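You operate a simulated robot arm through the tools that you are given. There is no shell and no other tool. Be economical: measure what you need, move in short steps, check, and stop when the job is done.

The job below is to be done with a simulated two-armed robot. You get a single attempt, and the scene is never put back.

JOB
Clear the stopped note counter, reject its notes and count the teal notes.
Fine: work at the side desk; the notes in the stacker go in the REJECT tray; leave UV on and the counted notes in the stacker with the count showing.
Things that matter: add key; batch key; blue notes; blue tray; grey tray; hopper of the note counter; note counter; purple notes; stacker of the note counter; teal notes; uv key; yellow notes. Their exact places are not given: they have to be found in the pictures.

Only the result counts: the job must be done as asked and must still hold three seconds after the hand-in. Knocking over, shifting, dropping, spilling or breaking anything else fails it.

ROBOT AND FRAMES
Two 6-joint arms with fingered hands on one trunk, on a base that drives. Base frame: it is fixed to the floor where the robot stands at the start and does not move with it; the origin is under the middle of the robot, x ahead of it, y to its left, z up. Readings come in m, degrees, newtons and seconds.
The left shoulder is at the start at [0.094, 0.155, 1.261], the right one opposite. With the tool pointing down near the work surface each hand reaches from about 0.42 to 0.7 m from the robot's upright axis, wherever it stands, measured 20 degrees to its own side. Places, roughly: add key [0.9, 0.1, 0.9]; batch key [0.9, 0.1, 0.9]; hopper of the note counter [0.9, 0.2, 0.9]; note counter [0.9, 0.1, 0.8]; stacker of the note counter [0.8, 0, 0.8]; uv key [0.9, 0, 0.9]. Payload 4 kg a hand.
The tool frame of a hand sits at the grasp point between the pads (the TCP): z along the fingers, y along the line on which they close. The tips reach 0.026 m beyond it. The gripper opens to 0.132 m. The gripper's body begins 0.073 m behind the TCP. The gripper is a hand of 3 fingers: y runs from the thumb to the fingers, the wrist lies at [0, 0, -0.224] in the tool frame, and closing takes about 1.5 s.
Orientation is that of the tool frame in the base frame, as a unit quaternion [x, y, z, w]. With the fingers straight down and closing along the base's y, the tool's x points along the base's -x, its y along +y and its z along -z.

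CONTROLS
- The arms move only by the tool arm_command. It takes "left_plan", "right_plan" or both (then of equal length, played together; a hand with none holds still); each is a list of rows, each a list of 3 entries, a list of its own where there are three numbers: the shift along the tool's x, y, z in m, then the turn, a rotation vector about the tool's x, y, z in degrees, then the gripper command, from -1 (shut) to 1 (fully open), values between in proportion. In form: [[[x, y, z], [wx, wy, wz], hand], ...]. A call has 1 to 8 rows; each row is the pose to reach, as a shift and turn from the pose commanded when the call began, along the tool's axes at that moment. A row lasts 0.2 s, in which the tool goes at most 0.05 m and 8.6 degrees; a call with a longer step from one row to the next is refused whole, and so is a gripper value outside its range. Where a pose cannot be reached the arm comes as near as it can. A force on the tool above 40 N (or 10 N above the force at the start of the call, whichever is more), or a blocked arm, ends the call early, and 0.2 s more pass. Each finger travels about 0.153 m/s and halts on what it meets, pressing with about 26 N; the grip force reading is that of the motor and also rises with nothing between the fingers. The clock runs only during rows and for 0.2 s after the last one: add rows that repeat a pose to give the fingers time. The reply holds the time, the measured pose of the TCP, the force on the tool along the base axes, the opening and the grip force, in the units named above and with some noise, with the torque about the TCP (base axes, N m) and any sound that the robot's microphone picked up.
- Cameras (640 x 400 px; columns grow to the right, rows downward): "scene" is now at [0.1477, 0.026, 1.5546]; the picture's right is [0.37, -0.93, -0.01], its down [-0.75, -0.29, -0.59] and it looks along [0.55, 0.22, -0.81] (base axes); focal length 273 px, centre (320, 200). "left" rides on the left gripper at [-0.061, 0.003, -0.092] in its tool frame; the picture's right is [-0.05, -1.00, 0.00], its down [0.83, -0.04, -0.55] and it looks along [0.55, -0.03, 0.83] (tool axes); focal length 230 px, centre (320, 200). "right" rides on the right gripper at [0.061, 0.003, -0.092] in its tool frame; the picture's right is [-0.05, 1.00, 0.00], its down [-0.83, -0.04, -0.55] and it looks along [-0.55, -0.03, 0.83] (tool axes); focal length 230 px, centre (320, 200).
- grab_frame(camera): a new picture of that camera. No time passes.
- move_column(by): slides the trunk up (or, below 0, down) by that many m; the arms and the scene camera ride with it, the base frame stays. It gives what a move gives, with no picture.
- steer(legs): drives the robot by 1 to 6 legs, each [ahead, turn to the left] in m and degrees, along the robot's own axes; the way and the turn of a leg run together, so that a leg with both is an arc; at most 1.5 m and 180 degrees a leg. The arms and the cameras ride along, it lands a little off, and it stops where it bumps. It gives what a move gives.
- preshape(shape, hand): the hand has 3 fingers and takes this shape, open, in about a second: jaw (thumb against the fingers, like two jaws); tri (thumb and two fingers); tip (a fingertip pinch); poke (one finger out to press); point (the index stretched); flat (the hand flat); cup (the hand cupped); fist (a fist). The gripper value then closes the fingers along that shape, each until it touches; the sizes above hold for jaw. It gives what a move gives, with no picture.
- head_to(pan, tilt): turns the head with the scene camera to pan (to the left, within 86 degrees either way) and tilt (down, from -29 to 69), counted from straight ahead of the robot. It gives what a move gives.
- measure_at(camera, pixels): for up to 12 pixels [column, row] of the newest picture of that camera ("zoom" is the newest enlarged one), the place [x, y, z] in the base frame of the surface seen there, good to about 0.002 m. No time passes.
- close_up(camera, box): a new picture of the part [left, top, right, bottom] of that camera's present view, enlarged. No time passes.
- close_job(): hands the job in; it is judged then, once.

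Keep the steps short. Do not move on a guess: measure, check each grasp and each placing, and mend mistakes. In all there are 80 turns and 62 pictures (those below and enlarged ones count). Leave the grippers open and the arms clear of the work at the hand-in unless told otherwise, and finish with a single line.

The tools are called after "Emit:" by a JSON object that holds its "method" and its "body". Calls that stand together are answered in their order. arm_command: Moves the arms, as the interface text tells. Its arguments: {"type":"object","properties":{"left_plan":{"type":"array","items":{"type":"array"}},"right_plan":{"type":"array","items":{"type":"array"}}},"required":[]} The other tools are called the same way: move_column (by) slides the trunk up or down; preshape (shape, hand) gives the hand a shape; steer (legs) drives the base; head_to (pan, tilt) turns the head that bears the scene camera; grab_frame (camera) takes a picture; measure_at (camera, pixels) gives the place of the surface under pixels of a picture; close_up (camera, box) takes an enlarged picture of a part of a camera's view; close_job () hands the job in.

At the start:

```text
t: 0.0
left_tcp_pos: [0.4396, 0.3789, 1.1497]
left_orientation: [0.004, 1.0, 0.001, -0.025]
left_force: [0.3, -0.2, 0.2]
left_wrist_torque: [-0.01, 0.04, 0.0]
left_finger_gap: 0.1317
left_grasp_force: 0.1
left_shape: jaw
right_tcp_pos: [0.5748, -0.1174, 1.167]
right_orientation: [0.002, 1.0, -0.001, 0.0]
right_force: [0.1, 0.7, 0.1]
right_wrist_torque: [-0.05, 0.01, 0.01]
right_finger_gap: 0.1318
right_grasp_force: 0.0
right_shape: jaw
trunk travel left (down, up): [-0.796, 0.044]
robot x, y, heading: [0.0007, 0.0027, 0.3]
head pan, tilt: [21.5, 52.8]
```

scene: 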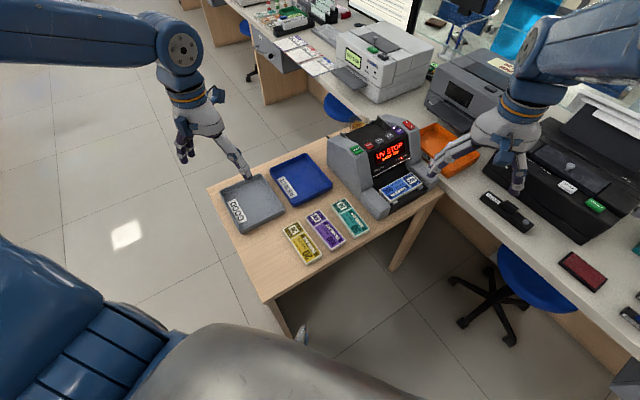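
right: 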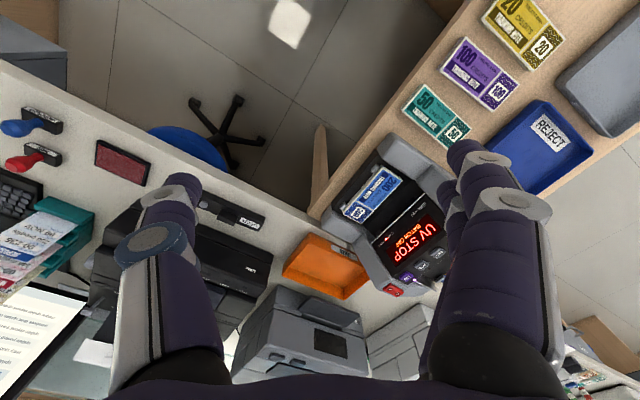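
left: 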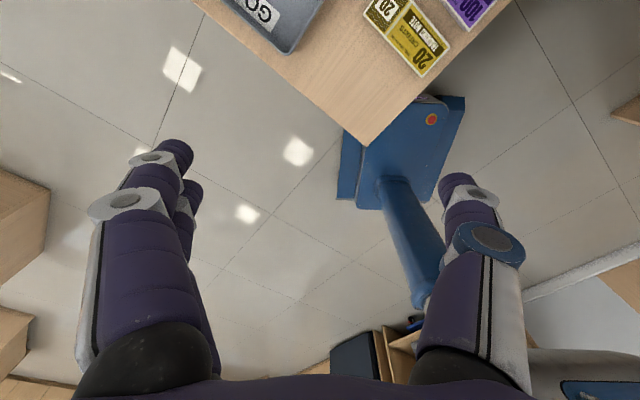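

I see the note counter around (385,165), with the trays and three note stacks to its left. I'll take enlarged views of the counter and of the trays.

Emit:
{"method": "close_up", "body": {"camera": "scene", "box": [310, 100, 470, 220]}}

Emit:
{"method": "close_up", "body": {"camera": "scene", "box": [200, 140, 400, 280]}}

```text
3.33 times, centred on (390, 160) of scene
```

zoom: 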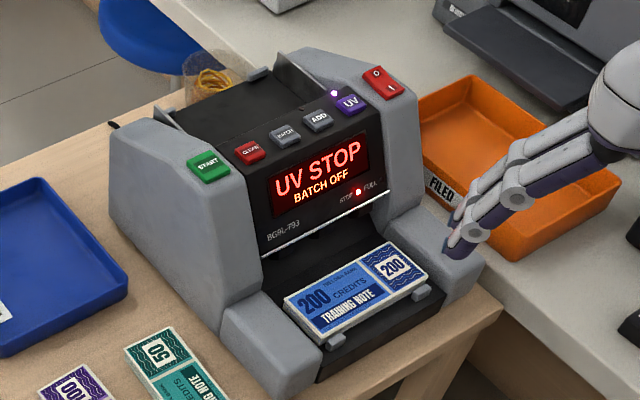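

```text
2.86 times, centred on (300, 210) of scene
```

zoom: 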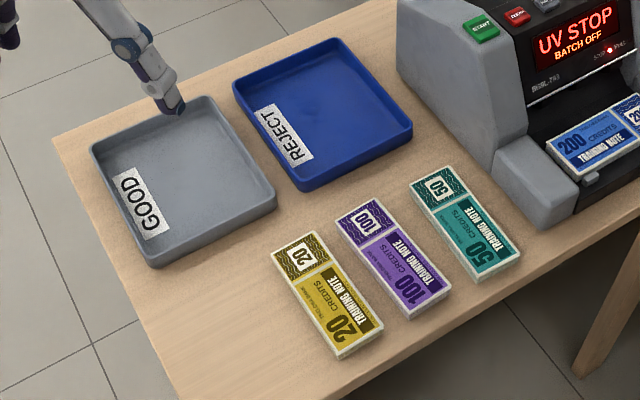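

Blue notes are in the stacker, the blue tray is REJECT, and the display reads UV STOP with the UV light lit. Next I'll measure the notes, tray, keys and hopper.

Emit:
{"method": "measure_at", "body": {"camera": "zoom", "pixels": [[411, 181], [454, 169], [520, 262], [476, 279], [464, 222], [350, 60], [405, 127], [306, 188], [240, 85], [325, 110], [440, 300], [250, 220]]}}

Emit:
{"method": "close_up", "body": {"camera": "scene", "box": [310, 100, 470, 220]}}

```text
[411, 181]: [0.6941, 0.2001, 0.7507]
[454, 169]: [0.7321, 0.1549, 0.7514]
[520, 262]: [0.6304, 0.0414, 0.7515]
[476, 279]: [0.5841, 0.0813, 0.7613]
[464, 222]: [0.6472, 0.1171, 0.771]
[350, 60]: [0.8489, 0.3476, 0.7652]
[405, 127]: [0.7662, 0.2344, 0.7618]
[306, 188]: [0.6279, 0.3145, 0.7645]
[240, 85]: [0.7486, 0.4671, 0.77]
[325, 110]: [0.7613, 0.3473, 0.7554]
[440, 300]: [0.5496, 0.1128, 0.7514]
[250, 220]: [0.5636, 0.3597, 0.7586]
```

```text
3.33 times, centred on (390, 160) of scene
```

zoom: 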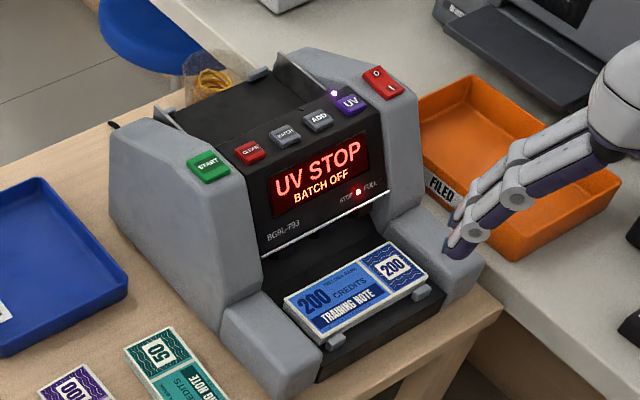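

Emit:
{"method": "measure_at", "body": {"camera": "zoom", "pixels": [[208, 162], [250, 150], [285, 134], [317, 118], [350, 101], [288, 299], [405, 243], [428, 275], [324, 340], [355, 290], [352, 334], [421, 298]]}}

Emit:
{"method": "measure_at", "body": {"camera": "zoom", "pixels": [[230, 105], [180, 115], [160, 112], [275, 55], [330, 90], [200, 140], [260, 72], [275, 330], [455, 245], [345, 375], [300, 265], [120, 150]]}}

```text
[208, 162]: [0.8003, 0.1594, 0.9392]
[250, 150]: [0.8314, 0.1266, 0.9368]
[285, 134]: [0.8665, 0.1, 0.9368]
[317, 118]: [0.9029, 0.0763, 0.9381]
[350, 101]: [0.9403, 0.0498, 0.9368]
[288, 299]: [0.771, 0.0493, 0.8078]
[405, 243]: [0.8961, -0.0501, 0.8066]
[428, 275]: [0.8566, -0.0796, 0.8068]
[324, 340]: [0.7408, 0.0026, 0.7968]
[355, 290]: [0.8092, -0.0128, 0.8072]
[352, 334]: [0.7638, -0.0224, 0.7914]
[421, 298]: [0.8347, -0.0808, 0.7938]
```

```text
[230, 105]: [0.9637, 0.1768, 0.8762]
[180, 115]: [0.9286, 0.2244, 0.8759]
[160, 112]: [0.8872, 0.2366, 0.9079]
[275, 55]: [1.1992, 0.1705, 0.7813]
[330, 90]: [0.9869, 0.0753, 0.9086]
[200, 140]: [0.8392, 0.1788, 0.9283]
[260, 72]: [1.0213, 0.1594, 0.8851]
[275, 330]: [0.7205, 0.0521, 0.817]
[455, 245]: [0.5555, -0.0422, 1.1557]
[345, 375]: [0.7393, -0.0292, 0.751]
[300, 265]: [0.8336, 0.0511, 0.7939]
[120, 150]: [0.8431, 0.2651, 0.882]
```

The counter is turned about 38° from my axes. Before driving I need to know the table edges, legs, chair and desk, so I'll measure those in the scene picture.

Emit:
{"method": "measure_at", "body": {"camera": "scene", "pixels": [[208, 188], [265, 302], [300, 268], [350, 248], [438, 196], [302, 335], [395, 270], [490, 300], [520, 270], [450, 210], [600, 345], [350, 320]]}}

Emit:
{"method": "head_to", "body": {"pan": -20, "tilt": 60}}

Emit:
{"method": "grab_frame", "body": {"camera": "scene"}}

```text
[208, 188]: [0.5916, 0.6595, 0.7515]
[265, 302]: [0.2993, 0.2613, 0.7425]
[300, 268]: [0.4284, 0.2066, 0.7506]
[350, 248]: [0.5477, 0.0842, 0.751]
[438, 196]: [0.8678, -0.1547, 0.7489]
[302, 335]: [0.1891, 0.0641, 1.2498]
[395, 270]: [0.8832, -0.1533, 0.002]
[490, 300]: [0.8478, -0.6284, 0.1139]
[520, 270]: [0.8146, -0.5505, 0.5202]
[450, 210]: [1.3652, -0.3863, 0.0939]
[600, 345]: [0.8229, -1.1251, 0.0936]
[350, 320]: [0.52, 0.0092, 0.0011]
```

```text
t: 1.1
left_tcp_pos: [0.4105, 0.3764, 1.1268]
left_orientation: [0.006, 0.998, 0.002, -0.062]
left_force: [1.3, 0.1, 0.0]
left_wrist_torque: [0.03, -0.01, -0.01]
left_finger_gap: 0.1319
left_grasp_force: 0.0
left_shape: jaw
right_tcp_pos: [0.5552, -0.1199, 1.1748]
right_orientation: [0.004, 1.0, -0.001, 0.008]
right_force: [0.1, 1.1, 0.1]
right_wrist_torque: [-0.02, 0.02, -0.02]
right_finger_gap: 0.1322
right_grasp_force: 0.0
right_shape: jaw
trunk travel left (down, up): [-0.796, 0.044]
robot x, y, heading: [0.0042, -0.0029, 0.4]
head pan, tilt: [-20.0, 60.0]
```

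```text
55 pictures are left
```

scene: 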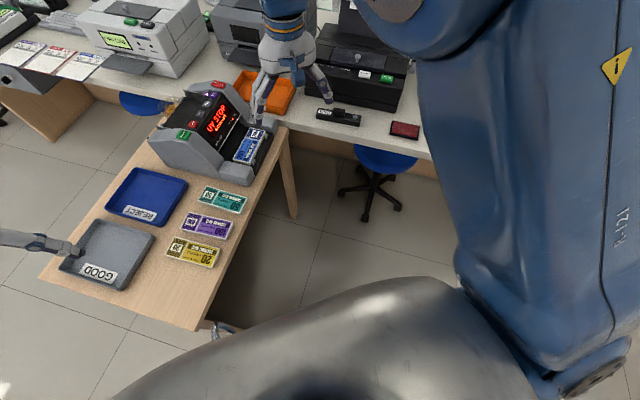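

I want the robot in front of the counter, at about (0.46, -0.26) with heading 54°. I'll check how much room the chair, desk and base have.

Emit:
{"method": "measure_at", "body": {"camera": "scene", "pixels": [[368, 218], [338, 192], [402, 208], [400, 185], [372, 185], [420, 158], [295, 215], [225, 328], [420, 172], [300, 122], [196, 330], [287, 128]]}}

Emit:
{"method": "measure_at", "body": {"camera": "left", "pixels": [[340, 160], [340, 195], [462, 100], [432, 118], [360, 205], [440, 170], [368, 145], [350, 135], [420, 100], [420, 300]]}}

```text
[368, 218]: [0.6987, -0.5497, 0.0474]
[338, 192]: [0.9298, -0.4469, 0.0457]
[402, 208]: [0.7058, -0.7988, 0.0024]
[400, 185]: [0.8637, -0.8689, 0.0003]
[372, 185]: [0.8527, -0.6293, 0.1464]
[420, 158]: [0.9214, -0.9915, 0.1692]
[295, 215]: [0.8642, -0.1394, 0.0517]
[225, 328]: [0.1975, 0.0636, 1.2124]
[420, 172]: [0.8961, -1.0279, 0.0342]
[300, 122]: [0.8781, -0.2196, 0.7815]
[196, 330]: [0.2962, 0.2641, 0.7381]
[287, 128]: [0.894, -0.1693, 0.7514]
```

```text
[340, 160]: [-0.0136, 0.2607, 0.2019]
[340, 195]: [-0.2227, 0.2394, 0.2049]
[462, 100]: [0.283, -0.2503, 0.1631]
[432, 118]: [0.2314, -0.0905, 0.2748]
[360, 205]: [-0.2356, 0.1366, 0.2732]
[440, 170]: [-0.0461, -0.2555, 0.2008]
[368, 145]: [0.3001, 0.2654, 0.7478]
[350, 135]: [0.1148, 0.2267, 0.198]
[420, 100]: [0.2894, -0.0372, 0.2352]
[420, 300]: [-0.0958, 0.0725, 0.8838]
```

The base is about 0.29 by 0.26 m half-size. I'll look right for obstacles along the route and measure the printer heights on the desk.

Emit:
{"method": "head_to", "body": {"pan": -65, "tilt": 45}}

Emit:
{"method": "grab_frame", "body": {"camera": "scene"}}

Emit:
{"method": "measure_at", "body": {"camera": "right", "pixels": [[180, 240], [240, 260], [325, 340], [280, 320], [230, 210], [120, 160]]}}

```text
t: 2.2
left_tcp_pos: [0.4107, 0.3769, 1.1264]
left_orientation: [0.005, 0.998, 0.002, -0.062]
left_force: [0.5, 0.0, -0.1]
left_wrist_torque: [-0.02, -0.02, 0.0]
left_finger_gap: 0.1319
left_grasp_force: 0.1
left_shape: jaw
right_tcp_pos: [0.5558, -0.118, 1.1752]
right_orientation: [0.005, 1.0, 0.0, 0.009]
right_force: [-0.5, 1.2, 1.0]
right_wrist_torque: [-0.02, 0.0, -0.01]
right_finger_gap: 0.1318
right_grasp_force: 0.1
right_shape: jaw
trunk travel left (down, up): [-0.796, 0.044]
robot x, y, heading: [-0.0033, -0.0018, -0.0]
head pan, tilt: [-65.0, 45.0]
```

```text
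54 pictures are left
```

scene: 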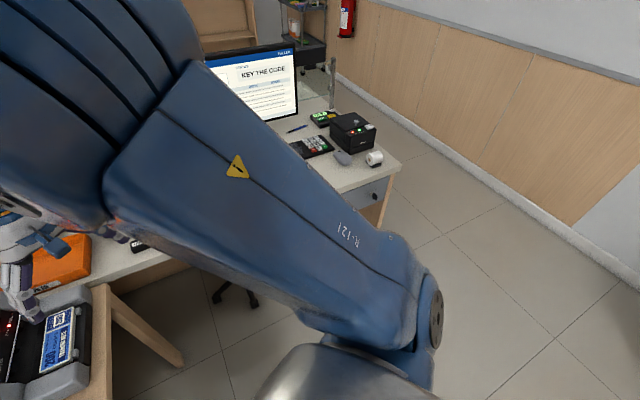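

```text
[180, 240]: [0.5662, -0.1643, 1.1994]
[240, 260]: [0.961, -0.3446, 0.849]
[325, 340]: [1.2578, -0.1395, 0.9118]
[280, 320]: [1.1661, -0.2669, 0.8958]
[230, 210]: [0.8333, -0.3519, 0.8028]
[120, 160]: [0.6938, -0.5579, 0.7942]
```

Emit:
{"method": "measure_at", "body": {"camera": "scene", "pixels": [[430, 300], [350, 230], [415, 260], [260, 60], [292, 120], [350, 120], [398, 168], [500, 300], [330, 65], [380, 380], [245, 295], [440, 390]]}}

```text
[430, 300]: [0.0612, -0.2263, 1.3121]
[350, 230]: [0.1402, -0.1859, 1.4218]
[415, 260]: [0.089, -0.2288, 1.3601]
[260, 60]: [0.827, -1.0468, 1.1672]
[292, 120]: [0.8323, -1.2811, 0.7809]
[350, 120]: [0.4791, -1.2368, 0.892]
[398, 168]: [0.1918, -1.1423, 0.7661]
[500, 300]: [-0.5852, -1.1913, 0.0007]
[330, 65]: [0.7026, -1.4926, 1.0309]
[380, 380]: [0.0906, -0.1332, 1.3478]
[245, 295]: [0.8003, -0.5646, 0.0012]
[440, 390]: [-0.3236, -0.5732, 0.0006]
```

The way is clear: the elbow stays near the body and the desk equipment is below 0.95 m. I'll drive the first part: turn right, go ahead, then turn left to face the counter.

Emit:
{"method": "steer", "body": {"legs": [[0, -63.5], [0.54, 0], [0, 117.5]]}}

Emit:
{"method": "head_to", "body": {"pan": 0, "tilt": 50}}

Emit:
{"method": "grab_frame", "body": {"camera": "scene"}}

```text
t: 13.4
left_tcp_pos: [0.2, 0.1009, 1.1364]
left_orientation: [-0.427, 0.903, -0.019, -0.048]
left_force: [-0.6, -0.4, 0.4]
left_wrist_torque: [-0.03, -0.02, -0.02]
left_finger_gap: 0.132
left_grasp_force: 0.1
left_shape: jaw
right_tcp_pos: [0.6692, -0.1077, 1.1746]
right_orientation: [-0.425, 0.905, 0.009, 0.004]
right_force: [0.4, 0.0, -0.9]
right_wrist_torque: [-0.03, 0.01, 0.01]
right_finger_gap: 0.1319
right_grasp_force: 0.1
right_shape: jaw
trunk travel left (down, up): [-0.796, 0.044]
robot x, y, heading: [0.2443, -0.4734, 51.3]
head pan, tilt: [-65.0, 45.0]
```

```text
t: 14.8
left_tcp_pos: [0.1827, 0.077, 1.1126]
left_orientation: [-0.424, 0.901, -0.034, -0.082]
left_force: [-0.7, 0.0, -0.2]
left_wrist_torque: [-0.03, 0.04, -0.01]
left_finger_gap: 0.132
left_grasp_force: 0.0
left_shape: jaw
right_tcp_pos: [0.6585, -0.1232, 1.1883]
right_orientation: [-0.422, 0.906, 0.02, 0.012]
right_force: [0.3, -0.4, -0.7]
right_wrist_torque: [0.01, -0.02, 0.03]
right_finger_gap: 0.1323
right_grasp_force: 0.1
right_shape: jaw
trunk travel left (down, up): [-0.796, 0.044]
robot x, y, heading: [0.2391, -0.4723, 51.4]
head pan, tilt: [0.0, 50.0]
```

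```text
53 pictures are left
```

scene: 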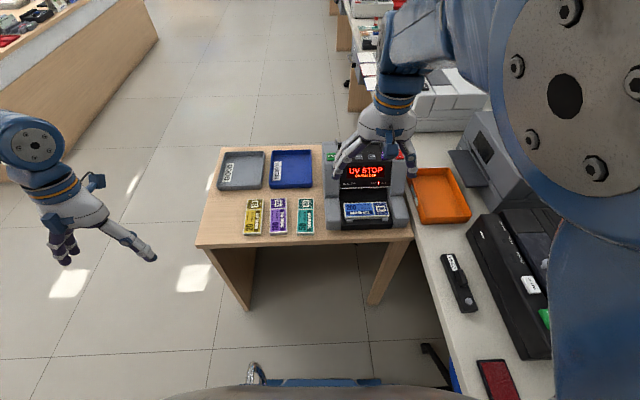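

I'm now square to the side desk. I'll drive 0.28 m ahead and look again.

Emit:
{"method": "steer", "body": {"legs": [[0.28, 1]]}}

Emit:
{"method": "grab_frame", "body": {"camera": "scene"}}

Emit:
{"method": "grab_frame", "body": {"camera": "right"}}

```text
t: 16.7
left_tcp_pos: [0.3443, 0.2979, 1.126]
left_orientation: [-0.436, 0.897, -0.026, -0.067]
left_force: [0.5, -1.1, 0.4]
left_wrist_torque: [0.0, 0.02, 0.0]
left_finger_gap: 0.1319
left_grasp_force: 0.0
left_shape: jaw
right_tcp_pos: [0.8152, 0.1005, 1.1901]
right_orientation: [-0.433, 0.901, 0.021, 0.011]
right_force: [-0.1, -0.7, 0.6]
right_wrist_torque: [0.01, 0.0, 0.0]
right_finger_gap: 0.132
right_grasp_force: 0.1
right_shape: jaw
trunk travel left (down, up): [-0.796, 0.044]
robot x, y, heading: [0.4065, -0.2636, 52.8]
head pan, tilt: [0.0, 50.0]
```

```text
52 pictures are left
```

scene: 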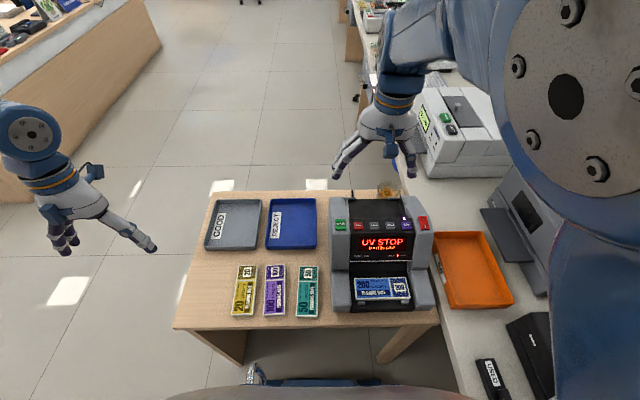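

```text
51 pictures are left
```

right: 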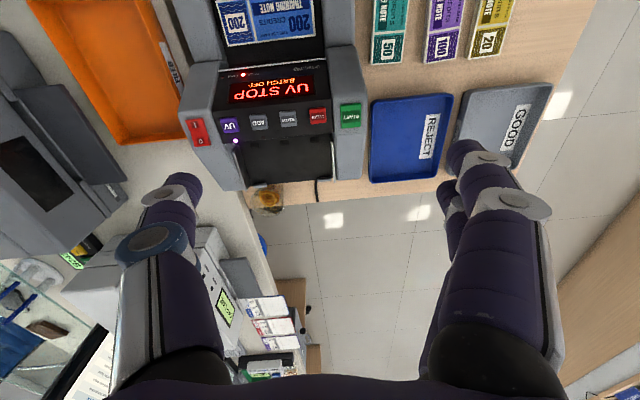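

I'll take closer looks at the stacker and the hopper.

Emit:
{"method": "close_up", "body": {"camera": "scene", "box": [320, 180, 448, 320]}}

Emit:
{"method": "measure_at", "body": {"camera": "right", "pixels": [[285, 145], [285, 180], [240, 165], [325, 165], [285, 187], [247, 185], [325, 185], [240, 145], [325, 140], [285, 132], [262, 205], [360, 160]]}}

Emit:
{"method": "close_up", "body": {"camera": "right", "box": [170, 0, 390, 220]}}

```text
2.86 times, centred on (384, 250) of scene
```

zoom: 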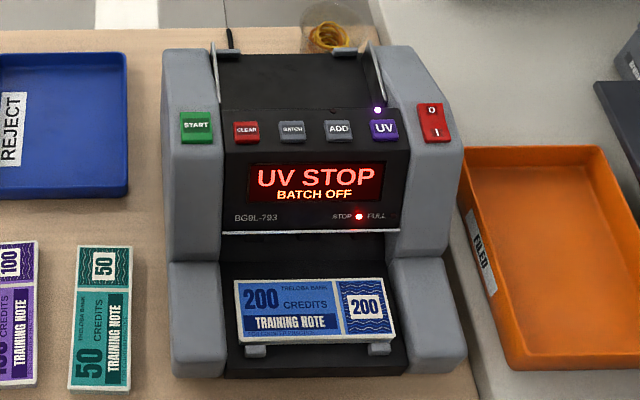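

```text
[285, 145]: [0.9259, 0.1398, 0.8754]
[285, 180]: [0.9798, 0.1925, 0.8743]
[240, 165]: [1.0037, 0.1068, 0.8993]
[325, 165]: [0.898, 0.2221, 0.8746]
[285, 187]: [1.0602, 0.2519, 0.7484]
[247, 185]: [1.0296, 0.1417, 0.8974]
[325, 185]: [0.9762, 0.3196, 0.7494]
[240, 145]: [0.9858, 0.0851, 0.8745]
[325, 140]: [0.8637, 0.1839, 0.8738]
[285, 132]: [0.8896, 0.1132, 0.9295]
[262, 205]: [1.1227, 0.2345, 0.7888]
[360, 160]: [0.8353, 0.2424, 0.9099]
```

```text
1.82 times, centred on (280, 110) of right
```

zoom: 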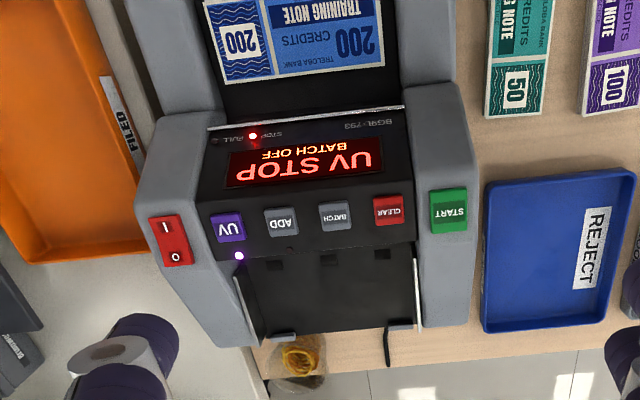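

Emit:
{"method": "measure_at", "body": {"camera": "scene", "pixels": [[354, 279], [406, 278], [410, 298], [357, 299], [381, 289], [381, 273], [384, 306.5], [361, 302.5], [405, 302], [381, 269], [381, 261], [384, 303]]}}

Emit:
{"method": "measure_at", "body": {"camera": "scene", "pixels": [[299, 268], [317, 268], [319, 316], [299, 316], [309, 290], [287, 290], [270, 200], [313, 200], [270, 246], [314, 246], [292, 225], [309, 318]]}}

```text
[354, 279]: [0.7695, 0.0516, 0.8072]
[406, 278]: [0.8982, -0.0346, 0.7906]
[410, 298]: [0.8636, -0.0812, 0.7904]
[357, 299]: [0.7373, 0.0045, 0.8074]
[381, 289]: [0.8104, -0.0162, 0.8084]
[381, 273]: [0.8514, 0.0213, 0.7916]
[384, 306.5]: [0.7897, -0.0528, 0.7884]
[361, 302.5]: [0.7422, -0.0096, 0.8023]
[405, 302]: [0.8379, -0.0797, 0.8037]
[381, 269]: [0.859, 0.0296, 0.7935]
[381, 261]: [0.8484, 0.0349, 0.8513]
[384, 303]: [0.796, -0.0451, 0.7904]
```

```text
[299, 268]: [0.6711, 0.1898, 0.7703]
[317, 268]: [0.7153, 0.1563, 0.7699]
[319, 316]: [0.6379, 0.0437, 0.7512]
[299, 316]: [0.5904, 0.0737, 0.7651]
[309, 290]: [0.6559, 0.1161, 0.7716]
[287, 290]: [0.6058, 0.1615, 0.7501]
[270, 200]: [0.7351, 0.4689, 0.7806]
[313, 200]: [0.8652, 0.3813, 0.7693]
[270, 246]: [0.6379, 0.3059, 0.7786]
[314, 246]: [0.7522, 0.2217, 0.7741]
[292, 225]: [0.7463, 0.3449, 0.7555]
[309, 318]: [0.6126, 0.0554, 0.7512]
```

The display, notes and hopper are all measured. The blue notes are 0.064 × 0.16 m, top at z 0.8075 on a floor at 0.791. I have to grip across their short side, so I'll turn the right hand 90° while moving over the stacker at height.

Emit:
{"method": "arm_command", "body": {"right_plan": [[[0.013, -0.01, 0], [0, 0, 8.5], 1], [[0.026, -0.02, 0], [0, 0, 17], 1], [[0.039, -0.03, 0], [0, 0, 25.5], 1], [[0.052, -0.04, 0], [0, 0, 34], 1], [[0.065, -0.05, 0], [0, 0, 42.5], 1], [[0.078, -0.06, 0], [0, 0, 51], 1], [[0.091, -0.07, 0], [0, 0, 59.5], 1], [[0.104, -0.076, 0], [0, 0, 68], 1]]}}

```text
t: 18.5
left_tcp_pos: [0.3304, 0.274, 1.103]
left_orientation: [-0.433, 0.895, -0.041, -0.103]
left_force: [0.5, -0.2, 0.4]
left_wrist_torque: [-0.01, 0.01, 0.02]
left_finger_gap: 0.132
left_grasp_force: 0.0
left_shape: jaw
right_tcp_pos: [0.8156, -0.0254, 1.1581]
right_orientation: [0.148, 0.989, 0.015, -0.007]
right_force: [-0.1, 0.0, -0.1]
right_wrist_torque: [0.0, -0.02, 0.03]
right_finger_gap: 0.1319
right_grasp_force: 0.2
right_shape: jaw
right hand out of reach, approached as far as the arm can: row 6, 7, 8
trunk travel left (down, up): [-0.796, 0.044]
robot x, y, heading: [0.4091, -0.2641, 52.9]
head pan, tilt: [0.0, 50.0]
```

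Nearly there; the arm was just folded too high. I'll finish the turn while descending to about z 1.0.

Emit:
{"method": "arm_command", "body": {"right_plan": [[[0, 0, 0.03], [0, 0, 5], 1], [[0, 0, 0.06], [0, 0, 11], 1], [[0, 0, 0.1], [0, 0, 16.5], 1], [[0, 0, 0.14], [0, 0, 21.5], 1], [[0, 0, 0.16], [0, 0, 21.5], 1]]}}

Emit:
{"method": "grab_frame", "body": {"camera": "right"}}

```text
t: 19.7
left_tcp_pos: [0.331, 0.2743, 1.1031]
left_orientation: [-0.433, 0.894, -0.042, -0.103]
left_force: [-0.6, 0.4, 0.0]
left_wrist_torque: [-0.05, 0.01, 0.01]
left_finger_gap: 0.1322
left_grasp_force: 0.0
left_shape: jaw
right_tcp_pos: [0.8227, -0.0141, 1.0133]
right_orientation: [0.328, 0.944, 0.03, -0.003]
right_force: [-1.4, 0.1, 0.1]
right_wrist_torque: [0.01, 0.01, 0.02]
right_finger_gap: 0.1318
right_grasp_force: 0.1
right_shape: jaw
trunk travel left (down, up): [-0.796, 0.044]
robot x, y, heading: [0.4068, -0.2624, 52.9]
head pan, tilt: [0.0, 50.0]
```

```text
48 pictures are left
```

right: 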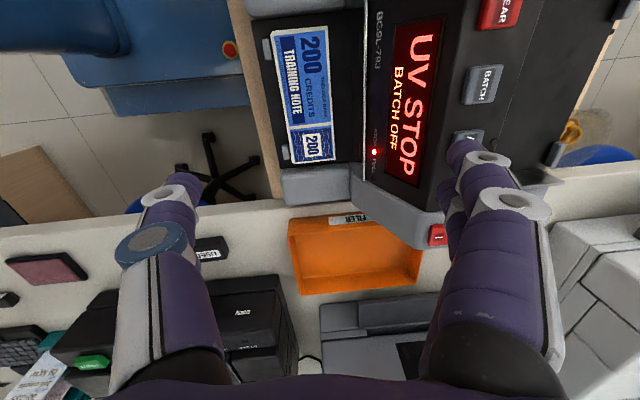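

The hand is now aligned across the notes. I'll narrow the fingers to about 0.095 m and come down to z 0.90, then look.

Emit:
{"method": "arm_command", "body": {"right_plan": [[[0, -0.025, 0], [0, 0, 0], 0.44], [[-0.003, -0.025, 0.04], [0, 0, 0], 0.44], [[-0.003, -0.025, 0.08], [0, 0, 0], 0.44], [[-0.003, -0.025, 0.112], [0, 0, 0], 0.44], [[-0.003, -0.025, 0.112], [0, 0, 0], 0.44]]}}

Emit:
{"method": "grab_frame", "body": {"camera": "right"}}

Emit:
{"method": "grab_frame", "body": {"camera": "scene"}}

```text
t: 20.6
left_tcp_pos: [0.3132, 0.2484, 1.0815]
left_orientation: [-0.428, 0.891, -0.058, -0.137]
left_force: [-0.1, -0.8, -0.1]
left_wrist_torque: [0.0, 0.0, -0.01]
left_finger_gap: 0.1318
left_grasp_force: 0.0
left_shape: jaw
right_tcp_pos: [0.8114, -0.036, 0.9387]
right_orientation: [0.328, 0.944, 0.035, 0.002]
right_force: [0.0, -0.3, -0.4]
right_wrist_torque: [-0.01, -0.04, 0.03]
right_finger_gap: 0.0951
right_grasp_force: 0.0
right_shape: jaw
trunk travel left (down, up): [-0.796, 0.044]
robot x, y, heading: [0.4057, -0.2616, 52.8]
head pan, tilt: [0.0, 50.0]
stopped in row 4 (right hand): the arm was blocked; the commanded pose is now the measured one
```

```text
47 pictures are left
```

right: 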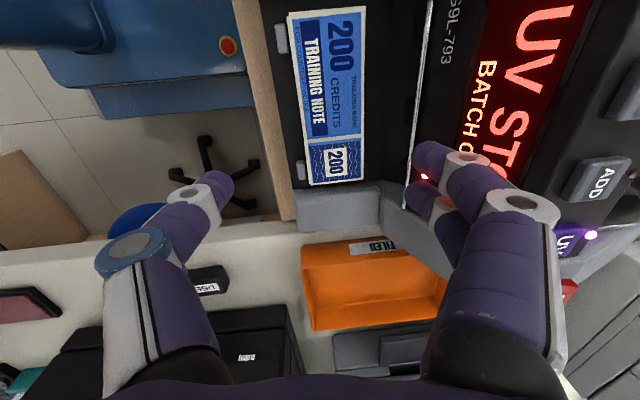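

```text
46 pictures are left
```

scene: 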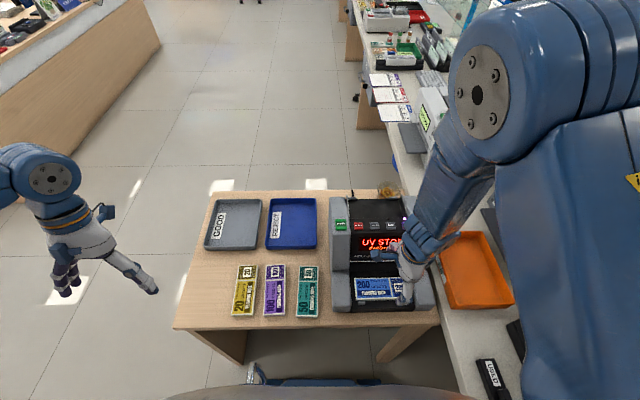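

The arm stopped at z 0.939 with no force on the tool. Nothing seems to touch the fingers, so I'll try a small further descent to see whether it is still blocked.

Emit:
{"method": "arm_command", "body": {"right_plan": [[[0, 0, 0.01], [0, 0, 0], 0.44], [[0, 0, 0.02], [0, 0, 0], 0.44], [[0, 0, 0.03], [0, 0, 0], 0.44]]}}

Emit:
{"method": "close_up", "body": {"camera": "scene", "box": [340, 190, 500, 310]}}

```text
t: 21.0
left_tcp_pos: [0.3024, 0.2215, 1.0648]
left_orientation: [-0.424, 0.886, -0.071, -0.173]
left_force: [1.0, -0.6, -0.7]
left_wrist_torque: [0.0, 0.0, -0.02]
left_finger_gap: 0.1319
left_grasp_force: 0.1
left_shape: jaw
right_tcp_pos: [0.8102, -0.0448, 0.9456]
right_orientation: [0.329, 0.943, 0.042, 0.003]
right_force: [0.0, 0.7, 0.0]
right_wrist_torque: [0.0, 0.01, 0.01]
right_finger_gap: 0.0951
right_grasp_force: 0.0
right_shape: jaw
trunk travel left (down, up): [-0.796, 0.044]
robot x, y, heading: [0.4068, -0.2617, 52.7]
head pan, tilt: [0.0, 50.0]
stopped in row 1 (right hand): the arm was blocked; the commanded pose is now the measured one
```

```text
3.33 times, centred on (420, 250) of scene
```

zoom: 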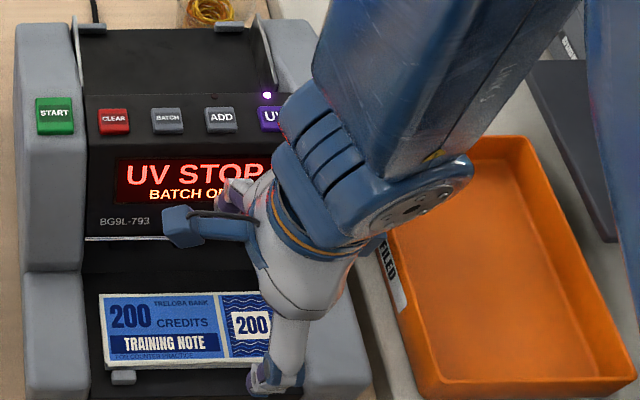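

Still blocked with no tool force. I'll measure where the forearm and elbow are to find what they meet.

Emit:
{"method": "measure_at", "body": {"camera": "scene", "pixels": [[478, 95], [440, 190], [600, 250], [520, 250], [450, 150], [415, 235], [560, 60], [530, 350], [490, 220], [408, 255]]}}

Emit:
{"method": "grab_frame", "body": {"camera": "left"}}

```text
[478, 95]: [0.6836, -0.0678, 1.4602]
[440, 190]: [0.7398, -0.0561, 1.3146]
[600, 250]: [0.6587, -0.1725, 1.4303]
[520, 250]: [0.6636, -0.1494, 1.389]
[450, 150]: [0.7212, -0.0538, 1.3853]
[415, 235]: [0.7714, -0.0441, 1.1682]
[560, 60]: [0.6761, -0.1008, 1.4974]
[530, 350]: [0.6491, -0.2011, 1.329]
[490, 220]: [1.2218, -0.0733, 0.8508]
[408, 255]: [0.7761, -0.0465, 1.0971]
```

```text
44 pictures are left
```

left: 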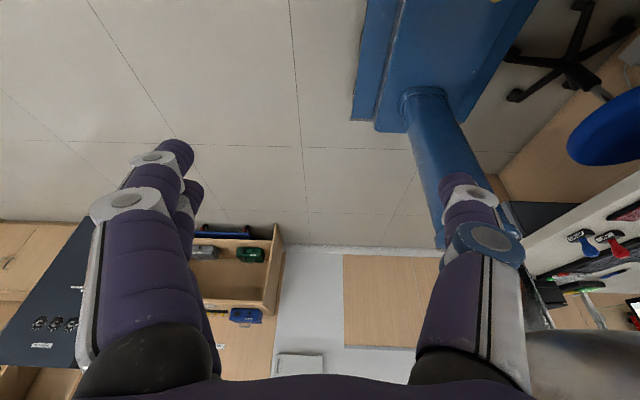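

The forearm hangs freely with nothing beside it, so this may be a joint-limit effect with this wrist turn. I'll back off 3 cm up and 2 cm toward me, then try going down again.

Emit:
{"method": "arm_command", "body": {"right_plan": [[[0, -0.01, -0.02], [0, 0, 0], 0.44], [[0, -0.01, -0.04], [0, 0, 0], 0.44], [[0, -0.01, -0.04], [0, 0, 0], 0.44]]}}

```text
t: 21.8
left_tcp_pos: [0.3017, 0.2226, 1.0649]
left_orientation: [-0.424, 0.886, -0.072, -0.171]
left_force: [0.4, -0.8, 0.7]
left_wrist_torque: [0.01, -0.02, -0.01]
left_finger_gap: 0.1318
left_grasp_force: 0.1
left_shape: jaw
right_tcp_pos: [0.8006, -0.0563, 0.9823]
right_orientation: [0.327, 0.944, 0.042, 0.005]
right_force: [-0.4, -0.1, 0.4]
right_wrist_torque: [0.01, -0.02, 0.01]
right_finger_gap: 0.0953
right_grasp_force: 0.1
right_shape: jaw
trunk travel left (down, up): [-0.796, 0.044]
robot x, y, heading: [0.4087, -0.2569, 53.1]
head pan, tilt: [0.0, 50.0]
```

Free again. Instead of folding the arm more, I'll lower the trunk by 0.08 m, which keeps the arm shape and brings the hand down.

Emit:
{"method": "move_column", "body": {"by": -0.08}}

Emit:
{"method": "grab_frame", "body": {"camera": "right"}}

```text
t: 22.9
left_tcp_pos: [0.3017, 0.2231, 0.9858]
left_orientation: [-0.424, 0.887, -0.07, -0.169]
left_force: [-0.2, -0.4, 0.1]
left_wrist_torque: [0.01, 0.0, 0.02]
left_finger_gap: 0.1321
left_grasp_force: 0.1
left_shape: jaw
right_tcp_pos: [0.8001, -0.057, 0.9029]
right_orientation: [0.328, 0.944, 0.042, 0.003]
right_force: [0.3, 0.2, -0.6]
right_wrist_torque: [0.0, -0.06, 0.0]
right_finger_gap: 0.0952
right_grasp_force: 0.0
right_shape: jaw
trunk travel left (down, up): [-0.716, 0.124]
robot x, y, heading: [0.4067, -0.2579, 53.2]
head pan, tilt: [0.0, 50.0]
```

```text
43 pictures are left
```

right: 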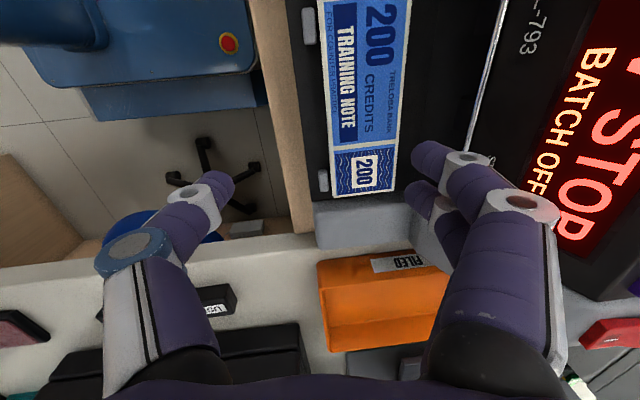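

The fingers are clear of the panel. I'll step 2.5 cm forward and 4 cm down over the notes, with the opening at about 0.09 m.

Emit:
{"method": "arm_command", "body": {"right_plan": [[[0.009, 0.022, 0], [0, 0, 0], 0.36], [[0.009, 0.022, 0.02], [0, 0, 0], 0.36], [[0.009, 0.022, 0.042], [0, 0, 0], 0.36], [[0.009, 0.022, 0.042], [0, 0, 0], 0.36]]}}

Emit:
{"method": "grab_frame", "body": {"camera": "right"}}

Emit:
{"method": "close_up", "body": {"camera": "scene", "box": [330, 180, 490, 300]}}

```text
t: 23.9
left_tcp_pos: [0.3012, 0.2236, 0.9872]
left_orientation: [-0.425, 0.886, -0.071, -0.169]
left_force: [0.4, -0.2, -0.5]
left_wrist_torque: [-0.01, -0.01, -0.01]
left_finger_gap: 0.1319
left_grasp_force: 0.2
left_shape: jaw
right_tcp_pos: [0.8081, -0.0275, 0.8627]
right_orientation: [0.327, 0.944, 0.042, 0.005]
right_force: [0.0, -0.6, -0.1]
right_wrist_torque: [0.0, 0.01, 0.02]
right_finger_gap: 0.09
right_grasp_force: 0.0
right_shape: jaw
trunk travel left (down, up): [-0.716, 0.124]
robot x, y, heading: [0.4082, -0.2599, 52.8]
head pan, tilt: [0.0, 50.0]
```

```text
42 pictures are left
```

right: 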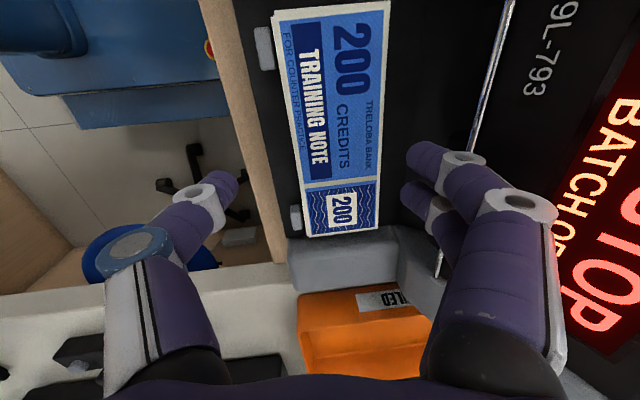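

```text
3.33 times, centred on (410, 240) of scene
```

zoom: 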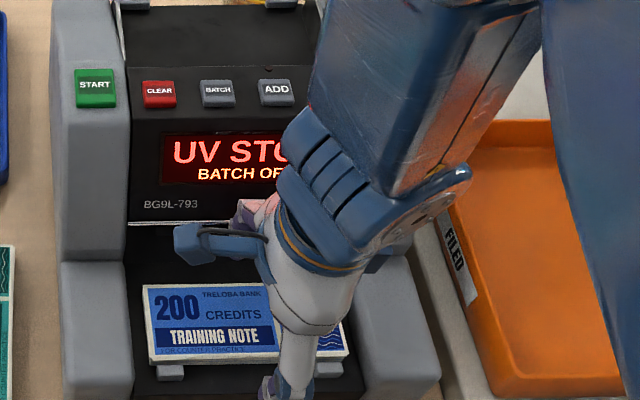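

The hand is centred over the notes, with the back fingers between the notes and the panel. I'll go down 4.4 cm in small steps; a contact would stop it.

Emit:
{"method": "arm_command", "body": {"right_plan": [[[0, -0.001, 0.012], [0, 0, 0], 0.36], [[0, -0.001, 0.024], [0, 0, 0], 0.36], [[0, -0.001, 0.034], [0, 0, 0], 0.36], [[0, -0.001, 0.042], [0, 0, 0], 0.36], [[0, -0.001, 0.044], [0, 0, 0], 0.36]]}}

Emit:
{"method": "grab_frame", "body": {"camera": "right"}}

```text
t: 25.1
left_tcp_pos: [0.301, 0.2223, 0.9857]
left_orientation: [-0.424, 0.887, -0.07, -0.169]
left_force: [0.2, -0.6, 0.7]
left_wrist_torque: [0.0, 0.02, -0.01]
left_finger_gap: 0.132
left_grasp_force: 0.2
left_shape: jaw
right_tcp_pos: [0.8084, -0.0214, 0.8196]
right_orientation: [0.328, 0.944, 0.042, 0.004]
right_force: [0.2, 0.5, 0.4]
right_wrist_torque: [-0.01, -0.02, 0.02]
right_finger_gap: 0.0903
right_grasp_force: 0.0
right_shape: jaw
trunk travel left (down, up): [-0.716, 0.124]
robot x, y, heading: [0.4093, -0.2625, 52.7]
head pan, tilt: [0.0, 50.0]
```

```text
40 pictures are left
```

right: 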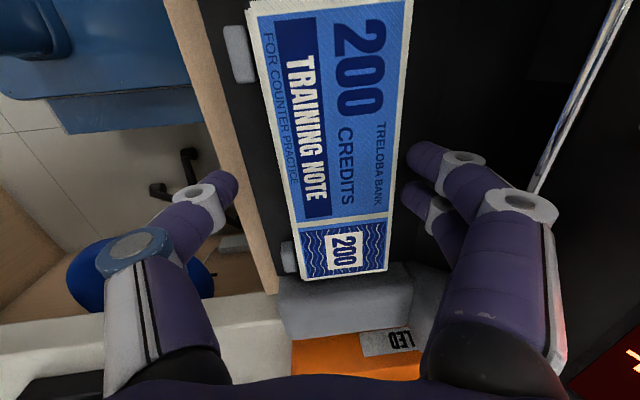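

At z 0.82 with no contact, and the thumb sits between the two front tabs. I'll close on the notes.

Emit:
{"method": "arm_command", "body": {"right_plan": [[[0, 0, 0.002], [0, 0, 0], 0.1], [[0, 0, 0.002], [0, 0, 0], -0.1], [[0, 0, 0.002], [0, 0, 0], -0.3], [[0, 0, 0.002], [0, 0, 0], -0.5], [[0, 0, 0.002], [0, 0, 0], -0.5], [[0, 0, 0.002], [0, 0, 0], -0.5]]}}

Emit:
{"method": "grab_frame", "body": {"camera": "right"}}

```text
t: 26.5
left_tcp_pos: [0.3006, 0.2232, 0.9857]
left_orientation: [-0.425, 0.886, -0.072, -0.169]
left_force: [0.2, -0.1, 0.7]
left_wrist_torque: [0.02, 0.0, -0.01]
left_finger_gap: 0.1318
left_grasp_force: 0.0
left_shape: jaw
right_tcp_pos: [0.8088, -0.0203, 0.8191]
right_orientation: [0.328, 0.944, 0.044, 0.005]
right_force: [7.1, 5.9, 17.8]
right_wrist_torque: [-0.17, 0.02, 0.09]
right_finger_gap: 0.0647
right_grasp_force: 0.0
right_shape: jaw
trunk travel left (down, up): [-0.716, 0.124]
robot x, y, heading: [0.4066, -0.2617, 52.9]
head pan, tilt: [0.0, 50.0]
```

```text
39 pictures are left
```

right: 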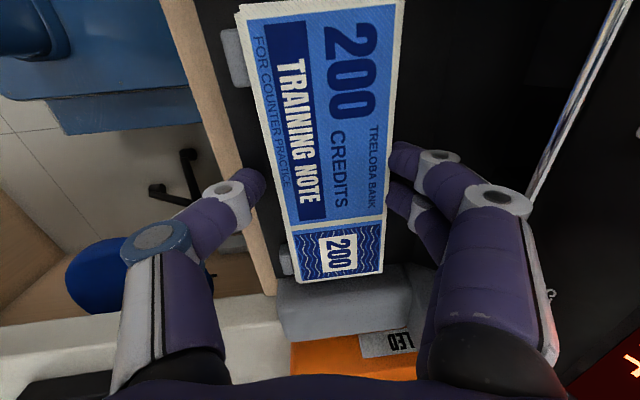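

The opening stopped at 0.065 m but the tips press on the stacker floor (18 N up). I'll lift about 6 mm while closing so the fingers can squeeze the notes properly.

Emit:
{"method": "arm_command", "body": {"right_plan": [[[0, 0, -0.003], [0, 0, 0], -0.5], [[0, 0, -0.006], [0, 0, 0], -0.6], [[0, 0, -0.006], [0, 0, 0], -0.8], [[0, 0, -0.006], [0, 0, 0], -0.8], [[0, 0, -0.006], [0, 0, 0], -0.8]]}}

Emit:
{"method": "grab_frame", "body": {"camera": "right"}}

```text
t: 27.7
left_tcp_pos: [0.3011, 0.2224, 0.9863]
left_orientation: [-0.425, 0.887, -0.071, -0.169]
left_force: [0.5, 0.0, -0.1]
left_wrist_torque: [0.01, 0.0, 0.0]
left_finger_gap: 0.132
left_grasp_force: 0.0
left_shape: jaw
right_tcp_pos: [0.8081, -0.0221, 0.823]
right_orientation: [0.328, 0.944, 0.042, 0.004]
right_force: [0.3, 0.1, 0.7]
right_wrist_torque: [0.02, -0.02, 0.04]
right_finger_gap: 0.0545
right_grasp_force: 25.9
right_shape: jaw
trunk travel left (down, up): [-0.716, 0.124]
robot x, y, heading: [0.4121, -0.2634, 52.9]
head pan, tilt: [0.0, 50.0]
```

```text
38 pictures are left
```

right: 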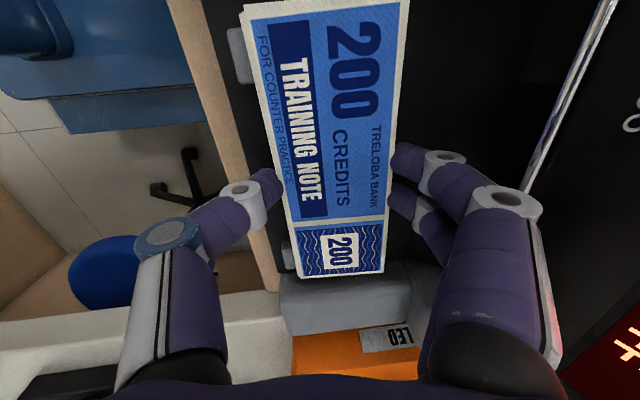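

Gripped: 26 N at 0.0545 m, contact on both sides. I'll lift 5 cm and check.

Emit:
{"method": "arm_command", "body": {"right_plan": [[[0, 0, -0.01], [0, 0, 0], -0.8], [[0, 0, -0.025], [0, 0, 0], -0.8], [[0, 0, -0.04], [0, 0, 0], -0.8], [[0, 0, -0.056], [0, 0, 0], -0.8]]}}

Emit:
{"method": "grab_frame", "body": {"camera": "right"}}

```text
t: 28.7
left_tcp_pos: [0.3017, 0.2236, 0.9868]
left_orientation: [-0.425, 0.886, -0.071, -0.17]
left_force: [0.5, 0.3, -0.2]
left_wrist_torque: [0.02, -0.02, 0.01]
left_finger_gap: 0.132
left_grasp_force: 0.0
left_shape: jaw
right_tcp_pos: [0.8059, -0.0315, 0.8782]
right_orientation: [0.329, 0.943, 0.042, 0.004]
right_force: [0.9, 1.0, -0.9]
right_wrist_torque: [-0.02, -0.02, 0.01]
right_finger_gap: 0.0543
right_grasp_force: 26.0
right_shape: jaw
trunk travel left (down, up): [-0.716, 0.124]
robot x, y, heading: [0.405, -0.2646, 52.8]
head pan, tilt: [0.0, 50.0]
```

```text
37 pictures are left
```

right: 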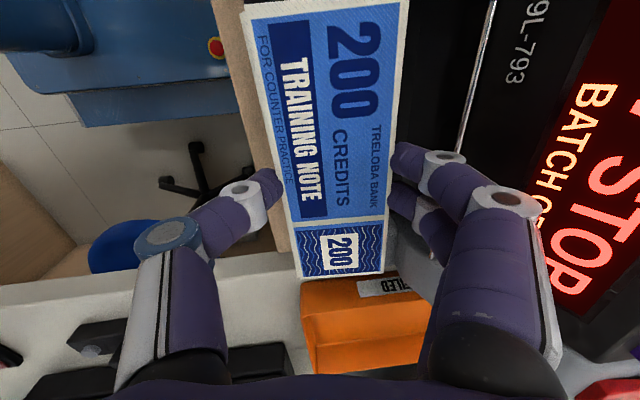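

The notes are held. The REJECT tray is at about (0.743, 0.349), 0.70 m from me and left of centre. I'll raise the trunk for clearance and turn the base 28° left so the right arm can reach it.

Emit:
{"method": "move_column", "body": {"by": 0.12}}

Emit:
{"method": "steer", "body": {"legs": [[0, 28]]}}

Emit:
{"method": "grab_frame", "body": {"camera": "scene"}}

```text
t: 30.0
left_tcp_pos: [0.2884, 0.1957, 1.0838]
left_orientation: [-0.419, 0.881, -0.084, -0.203]
left_force: [-0.4, 0.3, -0.5]
left_wrist_torque: [0.03, 0.0, 0.02]
left_finger_gap: 0.1319
left_grasp_force: 0.1
left_shape: jaw
right_tcp_pos: [0.8024, -0.0436, 1.0042]
right_orientation: [0.328, 0.943, 0.052, 0.007]
right_force: [0.0, -0.1, 0.1]
right_wrist_torque: [0.02, -0.02, 0.01]
right_finger_gap: 0.0542
right_grasp_force: 26.5
right_shape: jaw
trunk travel left (down, up): [-0.83, 0.01]
robot x, y, heading: [0.4089, -0.2618, 52.7]
head pan, tilt: [0.0, 50.0]
stopped: the arm was blocked; the commanded pose is now the measured one
```

```text
t: 30.9
left_tcp_pos: [0.2659, 0.1579, 1.0779]
left_orientation: [-0.438, 0.866, -0.089, -0.225]
left_force: [0.1, -0.2, -0.1]
left_wrist_torque: [0.04, 0.03, -0.02]
left_finger_gap: 0.132
left_grasp_force: 0.1
left_shape: jaw
right_tcp_pos: [0.7787, -0.0424, 1.0252]
right_orientation: [0.318, 0.945, 0.073, -0.011]
right_force: [0.0, 0.2, -1.0]
right_wrist_torque: [-0.04, 0.02, -0.02]
right_finger_gap: 0.0541
right_grasp_force: 26.4
right_shape: jaw
trunk travel left (down, up): [-0.83, 0.01]
robot x, y, heading: [0.4058, -0.2628, 56.0]
head pan, tilt: [0.0, 50.0]
stopped in leg 1: the robot was blocked; the commanded pose is now the measured one
```

```text
36 pictures are left
```

scene: 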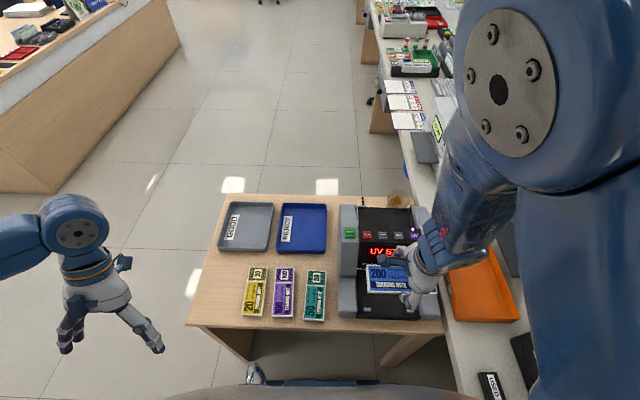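

The turn stopped after 3° although I see no contact. I'll retry with a small turn to learn whether it's really blocked.

Emit:
{"method": "steer", "body": {"legs": [[0, 8]]}}

```text
t: 32.0
left_tcp_pos: [0.2115, 0.1414, 1.0839]
left_orientation: [-0.5, 0.836, -0.094, -0.205]
left_force: [-0.2, -0.4, 0.7]
left_wrist_torque: [-0.04, 0.01, 0.0]
left_finger_gap: 0.1317
left_grasp_force: 0.1
left_shape: jaw
right_tcp_pos: [0.7464, 0.0105, 1.0274]
right_orientation: [0.25, 0.965, 0.076, -0.014]
right_force: [0.1, 0.5, -0.1]
right_wrist_torque: [-0.02, 0.03, 0.0]
right_finger_gap: 0.0542
right_grasp_force: 25.5
right_shape: jaw
trunk travel left (down, up): [-0.83, 0.01]
robot x, y, heading: [0.4057, -0.2614, 63.8]
head pan, tilt: [0.0, 50.0]
```

Small turns work. I'll continue the turn in smaller legs.

Emit:
{"method": "steer", "body": {"legs": [[0, 6], [0, 6], [0, 5]]}}

Emit:
{"method": "grab_frame", "body": {"camera": "scene"}}

```text
t: 34.0
left_tcp_pos: [0.1103, 0.0535, 1.0826]
left_orientation: [-0.617, 0.753, -0.123, -0.194]
left_force: [-0.5, 0.1, 0.9]
left_wrist_torque: [0.02, 0.05, 0.0]
left_finger_gap: 0.1322
left_grasp_force: 0.0
left_shape: jaw
right_tcp_pos: [0.6478, 0.0836, 1.0379]
right_orientation: [0.113, 0.989, 0.084, -0.038]
right_force: [0.5, 0.1, -0.9]
right_wrist_torque: [0.01, 0.01, -0.03]
right_finger_gap: 0.0539
right_grasp_force: 25.9
right_shape: jaw
trunk travel left (down, up): [-0.83, 0.01]
robot x, y, heading: [0.4081, -0.2638, 81.1]
head pan, tilt: [0.0, 50.0]
```

```text
35 pictures are left
```

scene: 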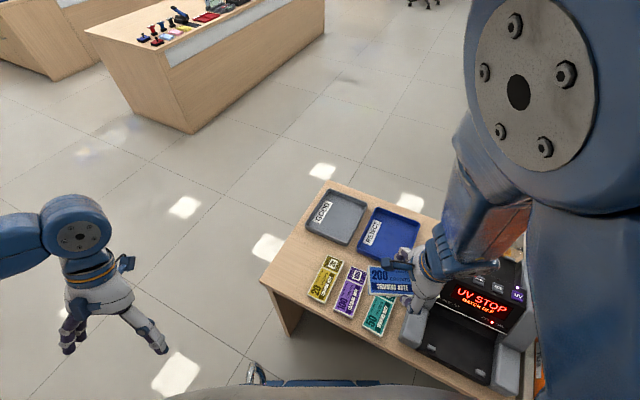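

The base now faces the tray side. I'll drive 0.08 m ahead so that the tray is well within reach.

Emit:
{"method": "steer", "body": {"legs": [[0.04, 0], [0.04, 0]]}}

```text
t: 35.4
left_tcp_pos: [0.1234, 0.1046, 1.0767]
left_orientation: [-0.613, 0.751, -0.132, -0.205]
left_force: [-1.0, -0.1, 0.7]
left_wrist_torque: [0.03, -0.03, 0.04]
left_finger_gap: 0.1321
left_grasp_force: 0.0
left_shape: jaw
right_tcp_pos: [0.6492, 0.1636, 1.0561]
right_orientation: [0.116, 0.985, 0.117, -0.055]
right_force: [0.2, -0.3, -0.5]
right_wrist_torque: [0.05, -0.02, 0.0]
right_finger_gap: 0.0542
right_grasp_force: 26.0
right_shape: jaw
trunk travel left (down, up): [-0.83, 0.01]
robot x, y, heading: [0.4197, -0.1802, 81.2]
head pan, tilt: [0.0, 50.0]
```

I'll carry the notes over the tray to (0.743, 0.349, 0.93), turning them so their length runs along the tray and levelling the hand.

Emit:
{"method": "arm_command", "body": {"right_plan": [[[-0.0085, 0.0212, 0.01], [2, 0, -8.05], -0.8], [[-0.017, 0.0425, 0.025], [3.9, 0, -16.1], -0.8], [[-0.0255, 0.0637, 0.045], [5.9, 0, -24.2], -0.8], [[-0.034, 0.085, 0.065], [7.9, 0, -32.3], -0.8], [[-0.0425, 0.106, 0.09], [9.8, 0.1, -40.3], -0.8], [[-0.051, 0.1275, 0.112], [11.8, 0.1, -48.4], -0.8], [[-0.06, 0.149, 0.135], [13.7, 0.1, -56.4], -0.8], [[-0.068, 0.17, 0.159], [15.7, 0.1, -64.5], -0.8]]}}

Emit:
{"method": "grab_frame", "body": {"camera": "right"}}

Emit:
{"method": "grab_frame", "body": {"camera": "scene"}}

```text
t: 37.2
left_tcp_pos: [0.1321, 0.0941, 1.0729]
left_orientation: [-0.61, 0.75, -0.138, -0.216]
left_force: [0.0, -1.2, 0.0]
left_wrist_torque: [-0.01, -0.01, 0.01]
left_finger_gap: 0.1321
left_grasp_force: 0.0
left_shape: jaw
right_tcp_pos: [0.7427, 0.3404, 0.9337]
right_orientation: [-0.435, 0.901, 0.004, 0.004]
right_force: [0.2, 0.0, -0.5]
right_wrist_torque: [-0.02, -0.02, 0.01]
right_finger_gap: 0.0539
right_grasp_force: 25.7
right_shape: jaw
trunk travel left (down, up): [-0.83, 0.01]
robot x, y, heading: [0.42, -0.1823, 81.1]
head pan, tilt: [0.0, 50.0]
```

```text
34 pictures are left
```

right: 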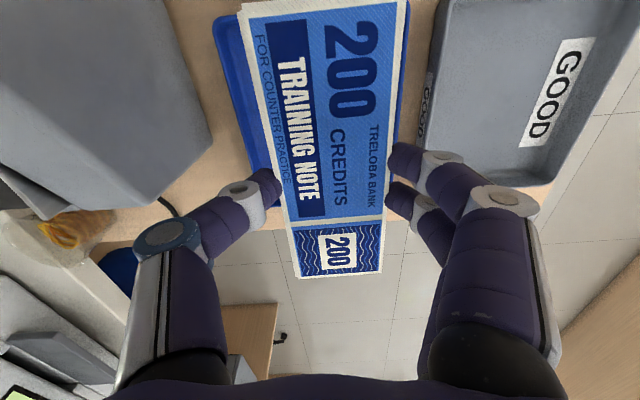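

```text
33 pictures are left
```

scene: 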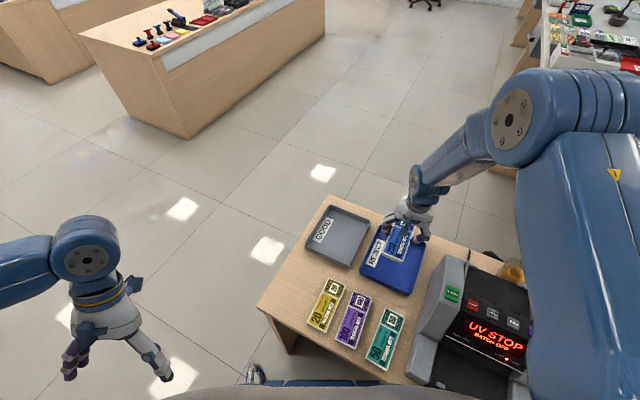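

Oriented well. I'll measure the tray's rim to centre the notes before lowering.

Emit:
{"method": "measure_at", "body": {"camera": "scene", "pixels": [[361, 276], [411, 297], [432, 246], [380, 222], [400, 275], [375, 270], [422, 262], [372, 245], [412, 285], [440, 275], [345, 262]]}}

```text
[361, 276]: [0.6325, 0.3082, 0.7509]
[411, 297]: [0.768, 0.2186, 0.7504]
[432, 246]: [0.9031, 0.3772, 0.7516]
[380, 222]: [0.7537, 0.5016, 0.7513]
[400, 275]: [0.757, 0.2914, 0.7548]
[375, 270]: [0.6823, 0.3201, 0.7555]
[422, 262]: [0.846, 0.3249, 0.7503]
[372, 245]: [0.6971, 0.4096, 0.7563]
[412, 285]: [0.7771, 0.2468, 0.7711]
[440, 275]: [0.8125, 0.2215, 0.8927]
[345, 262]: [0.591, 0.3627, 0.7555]
```

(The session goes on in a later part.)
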